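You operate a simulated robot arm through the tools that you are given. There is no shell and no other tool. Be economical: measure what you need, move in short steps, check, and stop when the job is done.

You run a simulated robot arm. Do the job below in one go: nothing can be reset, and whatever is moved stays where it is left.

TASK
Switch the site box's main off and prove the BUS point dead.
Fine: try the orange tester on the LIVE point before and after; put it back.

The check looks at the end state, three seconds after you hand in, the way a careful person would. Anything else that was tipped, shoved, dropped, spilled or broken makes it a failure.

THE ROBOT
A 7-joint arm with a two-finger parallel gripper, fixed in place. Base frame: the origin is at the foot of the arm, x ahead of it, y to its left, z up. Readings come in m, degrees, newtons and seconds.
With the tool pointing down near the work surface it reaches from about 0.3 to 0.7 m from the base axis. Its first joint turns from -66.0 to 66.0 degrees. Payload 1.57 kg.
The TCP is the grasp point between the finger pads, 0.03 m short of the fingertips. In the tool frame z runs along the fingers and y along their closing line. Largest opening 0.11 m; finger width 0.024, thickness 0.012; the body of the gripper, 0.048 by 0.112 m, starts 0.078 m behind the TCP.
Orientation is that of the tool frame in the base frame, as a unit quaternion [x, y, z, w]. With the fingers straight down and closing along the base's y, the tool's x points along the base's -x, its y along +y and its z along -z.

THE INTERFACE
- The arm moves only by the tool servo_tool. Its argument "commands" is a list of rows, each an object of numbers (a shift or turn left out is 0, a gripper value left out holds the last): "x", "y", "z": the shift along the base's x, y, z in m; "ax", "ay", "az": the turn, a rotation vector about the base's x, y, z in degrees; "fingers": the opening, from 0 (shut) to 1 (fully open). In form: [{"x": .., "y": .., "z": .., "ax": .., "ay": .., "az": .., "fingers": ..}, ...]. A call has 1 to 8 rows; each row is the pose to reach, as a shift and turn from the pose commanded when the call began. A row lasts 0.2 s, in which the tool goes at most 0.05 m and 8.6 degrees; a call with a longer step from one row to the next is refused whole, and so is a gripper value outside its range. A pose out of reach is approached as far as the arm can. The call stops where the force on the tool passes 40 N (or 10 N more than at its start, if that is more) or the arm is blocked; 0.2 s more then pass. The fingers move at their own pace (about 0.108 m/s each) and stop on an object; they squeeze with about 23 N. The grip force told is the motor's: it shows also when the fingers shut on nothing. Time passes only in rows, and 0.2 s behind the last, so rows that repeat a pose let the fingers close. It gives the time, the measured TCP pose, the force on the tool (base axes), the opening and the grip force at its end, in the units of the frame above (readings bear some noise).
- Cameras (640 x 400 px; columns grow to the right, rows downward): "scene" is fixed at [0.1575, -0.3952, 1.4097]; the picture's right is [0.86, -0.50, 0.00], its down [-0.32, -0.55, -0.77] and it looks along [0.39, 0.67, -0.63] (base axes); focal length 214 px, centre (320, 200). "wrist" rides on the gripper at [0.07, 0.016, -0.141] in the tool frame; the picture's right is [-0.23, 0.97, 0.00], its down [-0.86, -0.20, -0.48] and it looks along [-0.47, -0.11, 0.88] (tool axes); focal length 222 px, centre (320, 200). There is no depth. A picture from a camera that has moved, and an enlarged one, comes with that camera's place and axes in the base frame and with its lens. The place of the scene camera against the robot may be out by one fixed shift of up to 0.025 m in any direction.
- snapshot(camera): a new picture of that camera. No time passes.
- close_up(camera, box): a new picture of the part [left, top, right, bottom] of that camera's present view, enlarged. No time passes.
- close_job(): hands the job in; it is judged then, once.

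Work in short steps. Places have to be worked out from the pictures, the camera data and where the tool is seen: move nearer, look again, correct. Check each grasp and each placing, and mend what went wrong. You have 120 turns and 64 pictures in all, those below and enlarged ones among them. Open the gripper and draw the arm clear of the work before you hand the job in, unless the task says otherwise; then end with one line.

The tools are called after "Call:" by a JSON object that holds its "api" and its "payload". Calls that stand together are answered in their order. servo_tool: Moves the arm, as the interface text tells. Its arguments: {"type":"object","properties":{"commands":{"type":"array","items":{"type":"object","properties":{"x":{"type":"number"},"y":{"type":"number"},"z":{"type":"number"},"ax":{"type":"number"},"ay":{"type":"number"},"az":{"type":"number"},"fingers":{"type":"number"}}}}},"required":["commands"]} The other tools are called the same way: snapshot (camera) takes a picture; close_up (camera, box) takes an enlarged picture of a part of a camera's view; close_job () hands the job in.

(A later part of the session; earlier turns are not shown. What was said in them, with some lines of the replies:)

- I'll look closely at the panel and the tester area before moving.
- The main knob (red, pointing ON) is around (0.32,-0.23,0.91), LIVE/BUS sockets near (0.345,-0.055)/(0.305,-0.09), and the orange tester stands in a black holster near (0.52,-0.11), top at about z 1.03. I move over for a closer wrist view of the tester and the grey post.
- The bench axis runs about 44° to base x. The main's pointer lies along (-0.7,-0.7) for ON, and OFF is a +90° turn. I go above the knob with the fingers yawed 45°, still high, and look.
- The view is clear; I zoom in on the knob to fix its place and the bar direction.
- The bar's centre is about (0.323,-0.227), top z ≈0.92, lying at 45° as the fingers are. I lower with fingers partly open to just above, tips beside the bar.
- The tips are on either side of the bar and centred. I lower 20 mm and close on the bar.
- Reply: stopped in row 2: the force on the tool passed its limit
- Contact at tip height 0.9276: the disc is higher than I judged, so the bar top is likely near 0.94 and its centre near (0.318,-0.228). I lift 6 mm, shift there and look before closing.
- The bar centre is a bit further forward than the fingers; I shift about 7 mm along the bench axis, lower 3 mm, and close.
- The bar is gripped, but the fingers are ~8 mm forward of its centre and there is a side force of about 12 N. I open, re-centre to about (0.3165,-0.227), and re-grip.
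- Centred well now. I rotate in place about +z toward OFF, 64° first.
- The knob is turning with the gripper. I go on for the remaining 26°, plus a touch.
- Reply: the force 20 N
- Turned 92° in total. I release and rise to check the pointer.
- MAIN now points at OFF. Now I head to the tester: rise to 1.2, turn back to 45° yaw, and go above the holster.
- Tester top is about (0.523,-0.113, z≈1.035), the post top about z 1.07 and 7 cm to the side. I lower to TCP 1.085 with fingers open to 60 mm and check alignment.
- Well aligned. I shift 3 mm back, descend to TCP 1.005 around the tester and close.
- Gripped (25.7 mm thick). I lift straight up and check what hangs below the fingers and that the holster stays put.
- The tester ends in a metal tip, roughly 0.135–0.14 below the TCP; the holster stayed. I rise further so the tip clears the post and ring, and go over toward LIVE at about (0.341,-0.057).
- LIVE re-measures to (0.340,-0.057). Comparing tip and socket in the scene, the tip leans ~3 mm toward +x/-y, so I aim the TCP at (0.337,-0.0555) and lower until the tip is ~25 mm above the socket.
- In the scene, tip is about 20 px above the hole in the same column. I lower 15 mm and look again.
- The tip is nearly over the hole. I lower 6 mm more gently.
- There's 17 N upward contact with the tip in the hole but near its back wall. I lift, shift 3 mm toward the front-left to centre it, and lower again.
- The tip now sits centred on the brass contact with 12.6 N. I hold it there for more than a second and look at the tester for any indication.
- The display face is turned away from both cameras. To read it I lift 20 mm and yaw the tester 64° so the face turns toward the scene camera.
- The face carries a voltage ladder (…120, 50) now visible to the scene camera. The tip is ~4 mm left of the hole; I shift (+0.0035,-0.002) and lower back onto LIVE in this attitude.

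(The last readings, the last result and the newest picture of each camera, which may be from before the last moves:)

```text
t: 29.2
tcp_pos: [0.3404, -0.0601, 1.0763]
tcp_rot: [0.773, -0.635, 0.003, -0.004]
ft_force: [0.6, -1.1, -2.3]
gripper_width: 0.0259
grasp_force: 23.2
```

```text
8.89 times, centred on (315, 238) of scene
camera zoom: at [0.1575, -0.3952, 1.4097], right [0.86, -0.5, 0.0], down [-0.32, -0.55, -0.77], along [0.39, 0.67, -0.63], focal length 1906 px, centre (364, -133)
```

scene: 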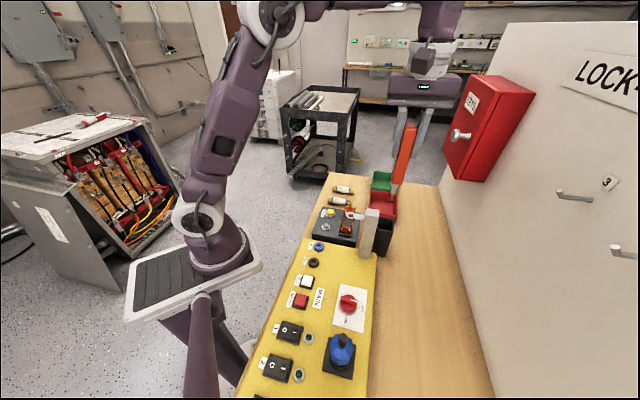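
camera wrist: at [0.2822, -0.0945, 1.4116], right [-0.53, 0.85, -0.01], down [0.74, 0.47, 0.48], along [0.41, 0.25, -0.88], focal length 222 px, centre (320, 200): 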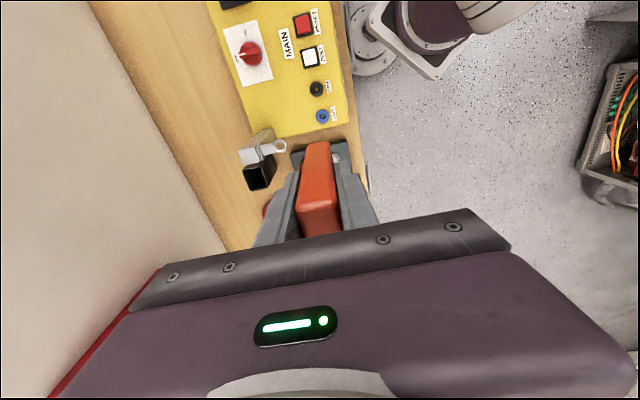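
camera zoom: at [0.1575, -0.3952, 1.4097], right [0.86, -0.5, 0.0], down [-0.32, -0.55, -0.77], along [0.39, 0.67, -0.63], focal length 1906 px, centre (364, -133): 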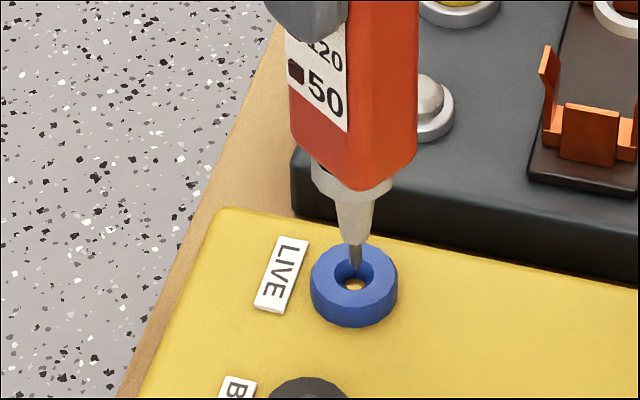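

The tip lines up with the hole. I lower the last 8 mm and read the tester.

Call:
{"api": "servo_tool", "payload": {"commands": [{"z": -0.004}, {"z": -0.008}, {"z": -0.008}, {"z": -0.008}, {"z": -0.008}]}}

Call:
{"api": "close_up", "payload": {"camera": "scene", "box": [290, 215, 340, 260]}}

```text
t: 30.4
tcp_pos: [0.3408, -0.0609, 1.0683]
tcp_rot: [0.773, -0.635, 0.003, -0.004]
ft_force: [-1.6, -2.5, 17.3]
gripper_width: 0.0259
grasp_force: 22.8
```

```text
8.89 times, centred on (315, 238) of scene
camera zoom: at [0.1572, -0.3952, 1.4097], right [0.86, -0.5, 0.0], down [-0.32, -0.55, -0.77], along [0.39, 0.67, -0.63], focal length 1906 px, centre (364, -133)
```

zoom: 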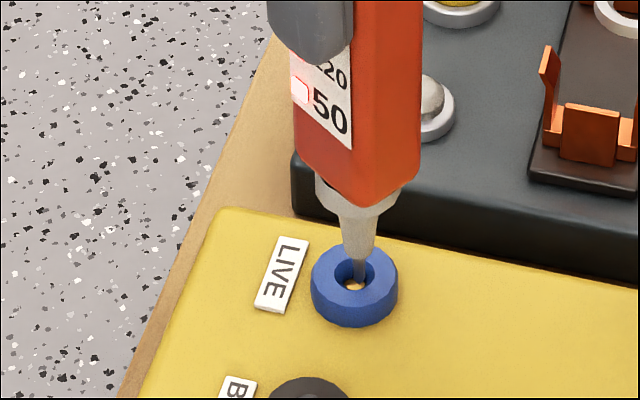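

The 50 lamp is lit on LIVE. Now I lift 25 mm, shift by (-0.0365,-0.036) to BUS and lower to just above.

Call:
{"api": "servo_tool", "payload": {"commands": [{"z": 0.015}, {"z": 0.03}, {"x": -0.018, "y": -0.018, "z": 0.03}, {"x": -0.0365, "y": -0.036, "z": 0.03}, {"x": -0.0365, "y": -0.036, "z": 0.018}, {"x": -0.0365, "y": -0.036, "z": 0.009}, {"x": -0.0365, "y": -0.036, "z": 0.009}]}}

Call:
{"api": "close_up", "payload": {"camera": "scene", "box": [290, 230, 340, 275]}}

```text
t: 32.0
tcp_pos: [0.303, -0.0964, 1.0745]
tcp_rot: [0.772, -0.635, 0.003, -0.004]
ft_force: [0.5, -0.1, -1.7]
gripper_width: 0.0256
grasp_force: 23.1
```

```text
8.89 times, centred on (315, 252) of scene
camera zoom: at [0.1575, -0.3952, 1.4097], right [0.86, -0.5, 0.0], down [-0.32, -0.55, -0.77], along [0.39, 0.67, -0.63], focal length 1906 px, centre (364, -267)
```

zoom: 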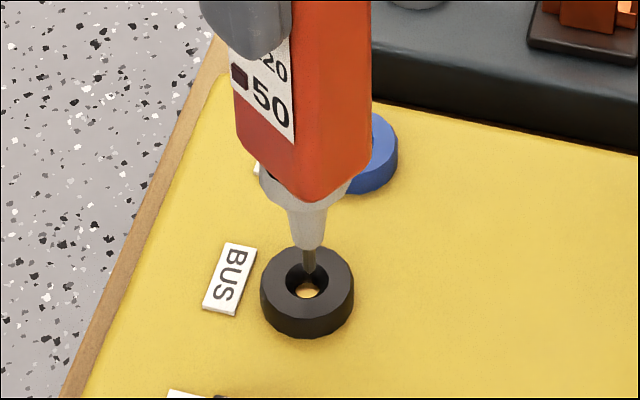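

The tip lines up over BUS and the lamp is dark in air. I lower 9 mm and hold.

Call:
{"api": "servo_tool", "payload": {"commands": [{"z": -0.004}, {"z": -0.009}, {"z": -0.009}, {"z": -0.009}, {"z": -0.009}, {"z": -0.009}, {"z": -0.009}]}}

Call:
{"api": "close_up", "payload": {"camera": "scene", "box": [290, 230, 340, 275]}}

```text
t: 33.6
tcp_pos: [0.302, -0.0961, 1.0678]
tcp_rot: [0.773, -0.635, 0.002, -0.003]
ft_force: [-0.8, -2.9, 16.0]
gripper_width: 0.0257
grasp_force: 22.8
```

```text
8.89 times, centred on (315, 252) of scene
camera zoom: at [0.1573, -0.3952, 1.4097], right [0.86, -0.5, 0.0], down [-0.32, -0.55, -0.77], along [0.39, 0.67, -0.63], focal length 1906 px, centre (364, -267)
```

zoom: 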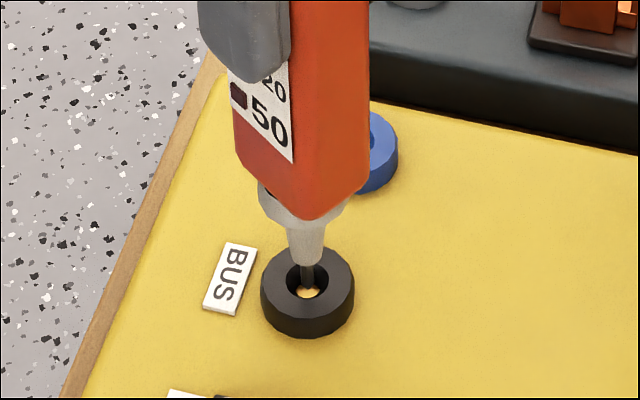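

Contact at the same height as on LIVE and lamp dark: BUS reads dead. To be sure the tip is fully on the brass I lift, nudge 1.5 mm to the front, and press again.

Call:
{"api": "servo_tool", "payload": {"commands": [{"z": 0.006}, {"x": -0.001, "y": -0.0012, "z": 0.006}, {"x": -0.001, "y": -0.0012, "z": 0.0}, {"x": -0.001, "y": -0.0012, "z": 0.0}, {"x": -0.001, "y": -0.0012, "z": 0.0}, {"x": -0.001, "y": -0.0012, "z": 0.0}, {"x": -0.001, "y": -0.0012, "z": 0.0}]}}

Call:
{"api": "close_up", "payload": {"camera": "scene", "box": [290, 230, 340, 275]}}

```text
t: 35.2
tcp_pos: [0.303, -0.0985, 1.0673]
tcp_rot: [0.773, -0.634, 0.004, -0.004]
ft_force: [0.0, -0.1, -0.9]
gripper_width: 0.0258
grasp_force: 23.0
```

```text
8.89 times, centred on (315, 252) of scene
camera zoom: at [0.1575, -0.3952, 1.4097], right [0.86, -0.5, 0.0], down [-0.32, -0.55, -0.77], along [0.39, 0.67, -0.63], focal length 1906 px, centre (364, -267)
```

zoom: 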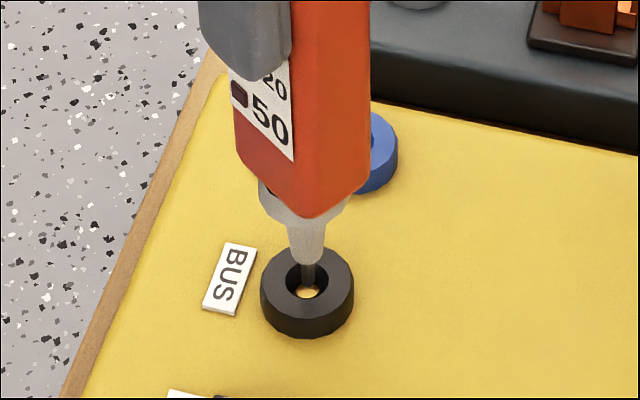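

No contact now at that height, so the earlier press was probably on the rim's inner wall. I lower up to 6 mm more until it touches.

Call:
{"api": "servo_tool", "payload": {"commands": [{"z": -0.002}, {"z": -0.003}, {"z": -0.003}, {"z": -0.003}, {"z": -0.003}]}}

Call:
{"api": "close_up", "payload": {"camera": "scene", "box": [290, 230, 340, 275]}}

```text
t: 36.5
tcp_pos: [0.3033, -0.0983, 1.0651]
tcp_rot: [0.773, -0.635, 0.003, -0.003]
ft_force: [-0.4, -2.5, 17.0]
gripper_width: 0.0256
grasp_force: 23.1
```

```text
8.89 times, centred on (315, 252) of scene
camera zoom: at [0.1573, -0.3952, 1.4097], right [0.86, -0.5, 0.0], down [-0.32, -0.55, -0.77], along [0.39, 0.67, -0.63], focal length 1906 px, centre (364, -267)
```

zoom: 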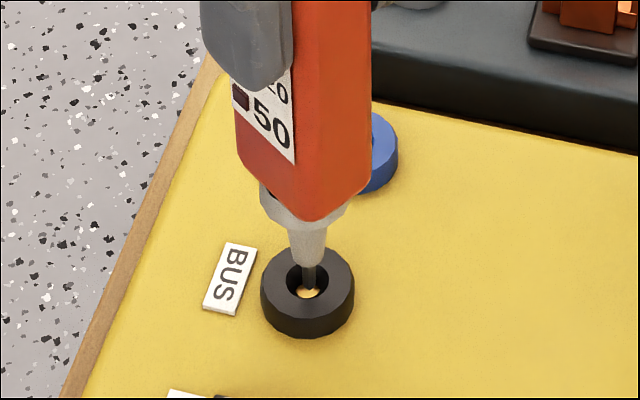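

Firm contact on the centre of the BUS brass (17 N), lamp dark. Back to LIVE to re-prove.

Call:
{"api": "servo_tool", "payload": {"commands": [{"z": 0.015}, {"z": 0.03}, {"x": 0.018, "y": 0.018, "z": 0.03}, {"x": 0.037, "y": 0.0365, "z": 0.03}, {"x": 0.037, "y": 0.0365, "z": 0.015}, {"x": 0.037, "y": 0.0365, "z": 0.005}, {"x": 0.037, "y": 0.0365, "z": 0.001}, {"x": 0.037, "y": 0.0365, "z": 0.001}]}}

Call:
{"api": "close_up", "payload": {"camera": "scene", "box": [290, 215, 340, 260]}}

```text
t: 38.2
tcp_pos: [0.339, -0.0613, 1.0649]
tcp_rot: [0.773, -0.635, 0.003, -0.004]
ft_force: [0.3, 0.8, -0.8]
gripper_width: 0.0256
grasp_force: 22.9
```

```text
8.89 times, centred on (315, 238) of scene
camera zoom: at [0.1575, -0.3952, 1.4097], right [0.86, -0.5, 0.0], down [-0.32, -0.55, -0.77], along [0.39, 0.67, -0.63], focal length 1906 px, centre (364, -133)
```

zoom: 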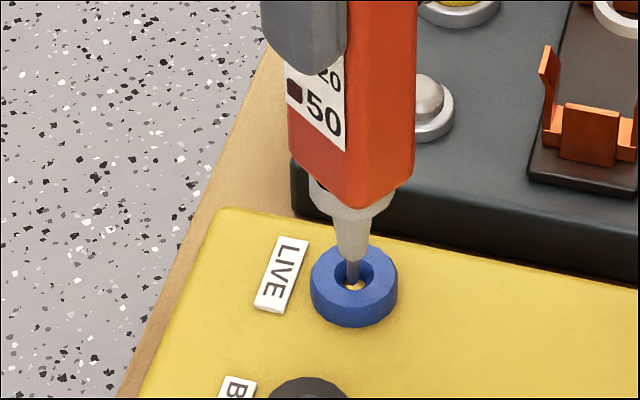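

Not touching yet; tip is in the hole, slightly left. I shift 1 mm right and lower 3 mm.

Call:
{"api": "servo_tool", "payload": {"commands": [{"x": 0.001, "y": -0.0005, "z": -0.001}, {"x": 0.001, "y": -0.0005, "z": -0.003}, {"x": 0.001, "y": -0.0005, "z": -0.003}, {"x": 0.001, "y": -0.0005, "z": -0.003}, {"x": 0.001, "y": -0.0005, "z": -0.003}, {"x": 0.001, "y": -0.0005, "z": -0.003}]}}

Call:
{"api": "close_up", "payload": {"camera": "scene", "box": [290, 215, 340, 260]}}

```text
t: 39.6
tcp_pos: [0.3402, -0.0628, 1.0616]
tcp_rot: [0.773, -0.634, 0.002, -0.003]
ft_force: [-2.2, -2.1, 16.7]
gripper_width: 0.0257
grasp_force: 23.2
```

```text
8.89 times, centred on (315, 238) of scene
camera zoom: at [0.1572, -0.3952, 1.4097], right [0.86, -0.5, 0.0], down [-0.32, -0.55, -0.77], along [0.39, 0.67, -0.63], focal length 1906 px, centre (364, -133)
```

zoom: 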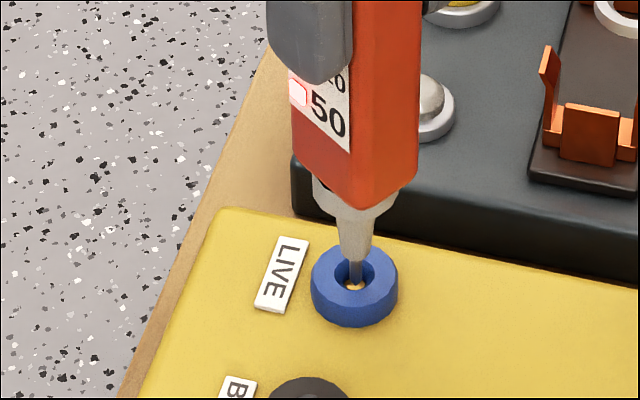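

LIVE lights again: proven before and after. The tester has slipped up ~6 mm in the grip, which I'll allow for. I lift 0.2 m and turn back to the original yaw.

Call:
{"api": "servo_tool", "payload": {"commands": [{"z": 0.04}, {"z": 0.08}, {"z": 0.12}, {"z": 0.16}, {"z": 0.2, "az": -8}, {"z": 0.2, "az": -16}, {"z": 0.2, "az": -24}, {"z": 0.2, "az": -32}]}}

Call:
{"api": "servo_tool", "payload": {"commands": [{"az": -8}, {"az": -16}, {"x": 0.03, "y": -0.009, "az": -24}, {"x": 0.06, "y": -0.018, "az": -24}, {"x": 0.09, "y": -0.027, "az": -24}, {"x": 0.12, "y": -0.036, "az": -24}, {"x": 0.15, "y": -0.045, "az": -24}, {"x": 0.1805, "y": -0.0528, "az": -24}]}}

Call:
{"api": "servo_tool", "payload": {"commands": [{"z": -0.04}, {"z": -0.08}, {"z": -0.08}]}}

Call:
{"api": "close_up", "payload": {"camera": "scene", "box": [340, 100, 440, 260]}}

Call:
{"api": "close_up", "payload": {"camera": "wrist", "box": [220, 60, 420, 240]}}

```text
t: 41.5
tcp_pos: [0.3412, -0.0617, 1.2637]
tcp_rot: [-0.567, 0.824, -0.004, 0.002]
ft_force: [0.3, -0.5, -1.7]
gripper_width: 0.0259
grasp_force: 23.3
```

```text
t: 43.2
tcp_pos: [0.5216, -0.1156, 1.2614]
tcp_rot: [-0.384, 0.923, -0.003, 0.002]
ft_force: [0.3, -0.8, -1.5]
gripper_width: 0.0261
grasp_force: 22.6
```

```text
t: 44.0
tcp_pos: [0.5206, -0.1185, 1.1807]
tcp_rot: [-0.384, 0.923, -0.004, 0.002]
ft_force: [0.7, 0.0, -1.8]
gripper_width: 0.0258
grasp_force: 23.5
```

```text
2.50 times, centred on (390, 180) of scene
camera zoom: at [0.1575, -0.3952, 1.4097], right [0.86, -0.5, 0.0], down [-0.32, -0.55, -0.77], along [0.39, 0.67, -0.63], focal length 536 px, centre (145, 250)
```

zoom: 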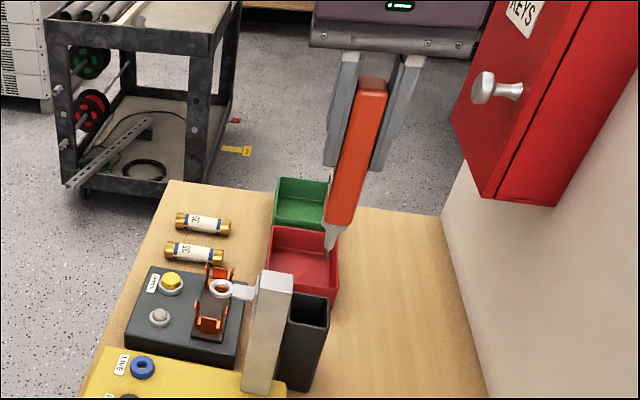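

```text
2.22 times, centred on (320, 150) of wrist
camera zoom: at [0.4595, -0.1558, 1.3228], right [-0.53, 0.85, -0.01], down [0.74, 0.47, 0.48], along [0.41, 0.25, -0.88], focal length 494 px, centre (320, 311)
```

zoom: 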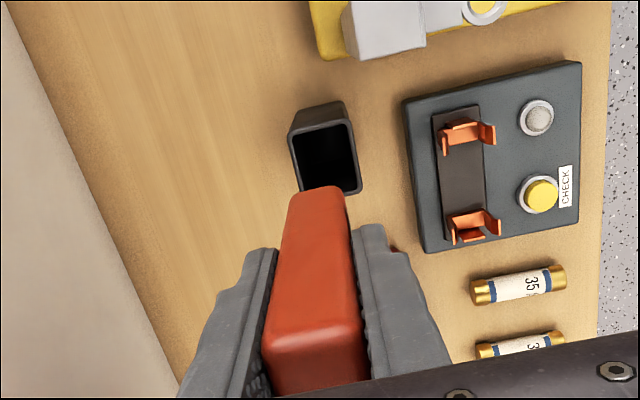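

Readings and the holster's place in the wrist view both say I'm ~4 mm off in y from the grip spot. I correct (-0.001,+0.004) and lower until the tip is just above the rim.

Call:
{"api": "servo_tool", "payload": {"commands": [{"x": -0.001, "y": 0.004}, {"x": -0.001, "y": 0.004, "z": -0.035}, {"x": -0.001, "y": 0.004, "z": -0.075}, {"x": -0.001, "y": 0.004, "z": -0.075}, {"x": -0.001, "y": 0.004, "z": -0.075}]}}

Call:
{"api": "close_up", "payload": {"camera": "scene", "box": [345, 160, 425, 260]}}

Call:
{"api": "close_up", "payload": {"camera": "wrist", "box": [220, 60, 420, 240]}}

```text
t: 45.2
tcp_pos: [0.5211, -0.1117, 1.1081]
tcp_rot: [-0.384, 0.923, -0.005, 0.002]
ft_force: [0.2, 0.0, -0.4]
gripper_width: 0.0257
grasp_force: 22.8
```

```text
4.00 times, centred on (385, 210) of scene
camera zoom: at [0.1575, -0.3952, 1.4097], right [0.86, -0.5, 0.0], down [-0.32, -0.55, -0.77], along [0.39, 0.67, -0.63], focal length 858 px, centre (60, 160)
```

zoom: 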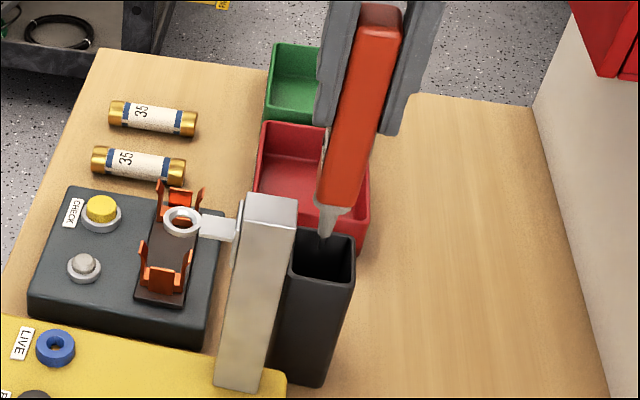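

```text
2.22 times, centred on (320, 150) of wrist
camera zoom: at [0.4598, -0.1497, 1.2494], right [-0.53, 0.85, -0.01], down [0.74, 0.47, 0.48], along [0.41, 0.25, -0.88], focal length 494 px, centre (320, 311)
```

zoom: 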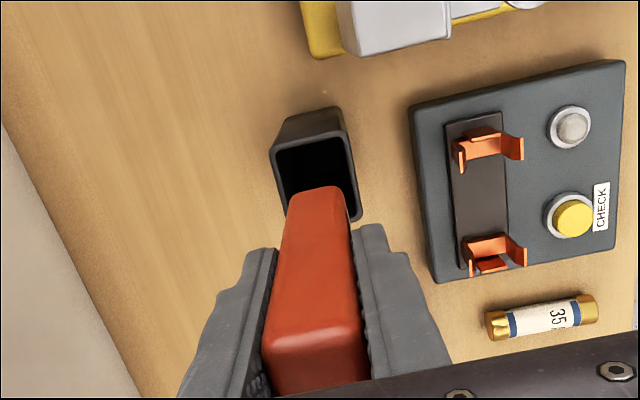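

The tip is over the opening and the body lines up with it. I lower 55 mm with the force watched.

Call:
{"api": "servo_tool", "payload": {"commands": [{"z": -0.015}, {"z": -0.03}, {"z": -0.045}, {"z": -0.06}, {"z": -0.06}]}}

Call:
{"api": "close_up", "payload": {"camera": "scene", "box": [345, 160, 425, 260]}}

Call:
{"api": "close_up", "payload": {"camera": "wrist", "box": [220, 60, 420, 240]}}

```text
t: 46.5
tcp_pos: [0.5222, -0.1114, 1.0469]
tcp_rot: [-0.385, 0.923, -0.003, 0.001]
ft_force: [-0.1, 0.1, -0.8]
gripper_width: 0.0256
grasp_force: 23.6
```

```text
4.00 times, centred on (385, 210) of scene
camera zoom: at [0.1575, -0.3952, 1.4097], right [0.86, -0.5, 0.0], down [-0.32, -0.55, -0.77], along [0.39, 0.67, -0.63], focal length 858 px, centre (60, 160)
```

zoom: 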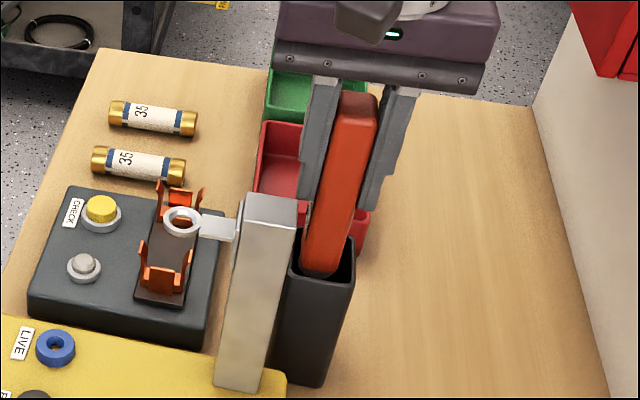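

```text
2.22 times, centred on (320, 150) of wrist
camera zoom: at [0.4604, -0.15, 1.188], right [-0.53, 0.85, -0.01], down [0.74, 0.47, 0.48], along [0.41, 0.25, -0.88], focal length 494 px, centre (320, 311)
```

zoom: 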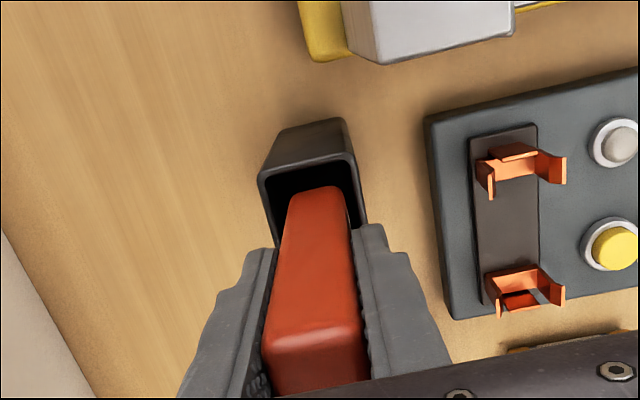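

The body is entering the holster with clearance, slightly to the left. I nudge 1 mm and lower the rest, to about 1.0.

Call:
{"api": "servo_tool", "payload": {"commands": [{"x": 0.001, "y": -0.001, "z": -0.01}, {"x": 0.001, "y": -0.001, "z": -0.02}, {"x": 0.001, "y": -0.001, "z": -0.03}, {"x": 0.001, "y": -0.001, "z": -0.038}, {"x": 0.001, "y": -0.001, "z": -0.042}, {"x": 0.001, "y": -0.001, "z": -0.042}]}}

Call:
{"api": "close_up", "payload": {"camera": "scene", "box": [345, 160, 425, 260]}}

```text
t: 47.9
tcp_pos: [0.522, -0.1107, 1.0064]
tcp_rot: [-0.383, 0.924, -0.004, 0.001]
ft_force: [-0.4, 0.8, -2.0]
gripper_width: 0.0254
grasp_force: 23.0
```

```text
4.00 times, centred on (385, 210) of scene
camera zoom: at [0.1575, -0.3952, 1.4097], right [0.86, -0.5, 0.0], down [-0.32, -0.55, -0.77], along [0.39, 0.67, -0.63], focal length 858 px, centre (60, 160)
```

zoom: 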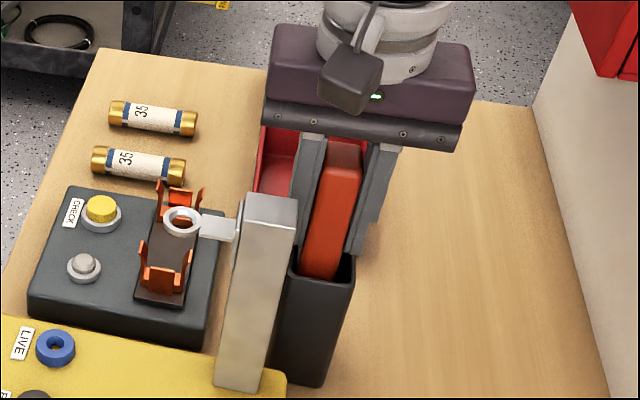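

Well inside, no floor contact yet. I lower a few more mm to seat it.

Call:
{"api": "servo_tool", "payload": {"commands": [{"z": -0.003}, {"z": -0.006}, {"z": -0.006}]}}

```text
t: 48.6
tcp_pos: [0.5212, -0.112, 0.9989]
tcp_rot: [-0.384, 0.923, -0.004, 0.001]
ft_force: [0.1, -0.7, -1.5]
gripper_width: 0.0253
grasp_force: 23.2
```

Call:
{"api": "servo_tool", "payload": {"commands": [{"z": -0.002}, {"z": -0.004}, {"z": -0.004}]}}

Call:
{"api": "close_up", "payload": {"camera": "scene", "box": [345, 160, 425, 260]}}

```text
t: 49.5
tcp_pos: [0.5217, -0.1135, 0.9961]
tcp_rot: [-0.384, 0.923, -0.003, 0.002]
ft_force: [-1.3, 2.5, 18.6]
gripper_width: 0.0255
grasp_force: 23.0
```

```text
4.00 times, centred on (385, 210) of scene
camera zoom: at [0.1571, -0.3951, 1.4097], right [0.86, -0.5, 0.0], down [-0.32, -0.55, -0.77], along [0.39, 0.67, -0.63], focal length 858 px, centre (60, 160)
```

zoom: 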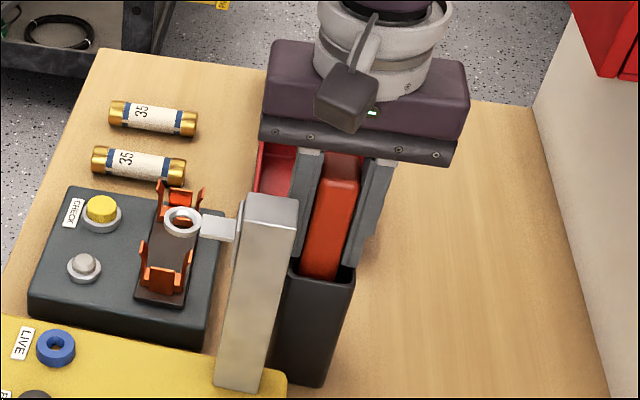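

Seated on the holster floor (18 N). I ease 1 mm up, open, and rise straight.

Call:
{"api": "servo_tool", "payload": {"commands": [{"z": 0.001}, {"z": 0.001, "fingers": 0.5}, {"z": 0.001, "fingers": 0.5}, {"z": 0.03}, {"z": 0.07}, {"z": 0.11}, {"z": 0.155}, {"z": 0.2}]}}

Call:
{"api": "servo_tool", "payload": {"commands": [{"x": -0.03, "y": 0.01, "z": 0.03}, {"x": -0.07, "y": 0.02, "z": 0.05}, {"x": -0.1, "y": 0.03, "z": 0.05}, {"x": -0.1, "y": 0.03, "z": 0.05}, {"x": -0.1, "y": 0.03, "z": 0.05}]}}

Call:
{"api": "snapshot", "payload": {"camera": "scene"}}

Call:
{"api": "close_up", "payload": {"camera": "scene", "box": [270, 160, 430, 360]}}

```text
t: 51.2
tcp_pos: [0.5207, -0.1116, 1.1939]
tcp_rot: [-0.384, 0.923, -0.003, 0.002]
ft_force: [-0.6, 0.3, -1.0]
gripper_width: 0.0551
grasp_force: 0.1
```

```text
t: 52.5
tcp_pos: [0.4191, -0.0818, 1.2458]
tcp_rot: [-0.385, 0.923, -0.005, 0.002]
ft_force: [0.8, 0.1, -0.4]
gripper_width: 0.0549
grasp_force: 0.0
```

```text
4 pictures are left
```

scene: 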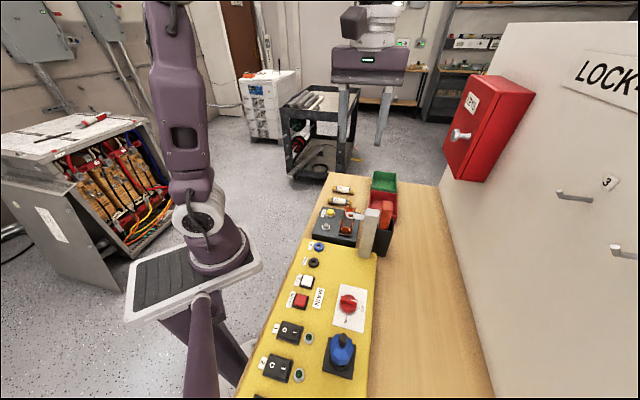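

```text
2.00 times, centred on (350, 260) of scene
camera zoom: at [0.1575, -0.3952, 1.4097], right [0.86, -0.5, 0.0], down [-0.32, -0.55, -0.77], along [0.39, 0.67, -0.63], focal length 429 px, centre (260, 80)
```

zoom: 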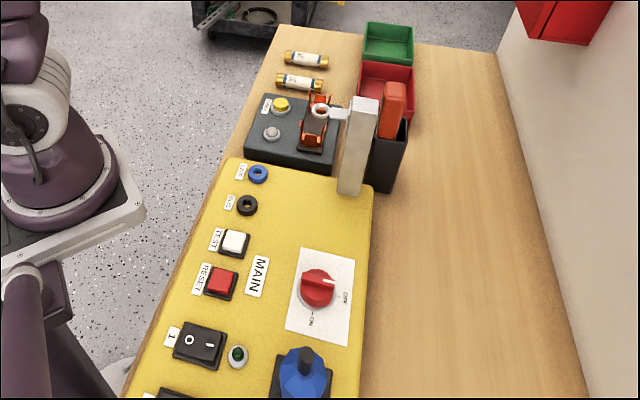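

The main points to OFF, the tester is back upright in its holster, nothing else has moved, and the open gripper is clear, so I hand in.

Call:
{"api": "close_job", "payload": {}}

```text
The job is handed in.
```

The main is off and BUS is proven dead: the orange tester's lamp lit on LIVE, stayed dark on BUS and lit on LIVE again, and the tester is back in its holster.
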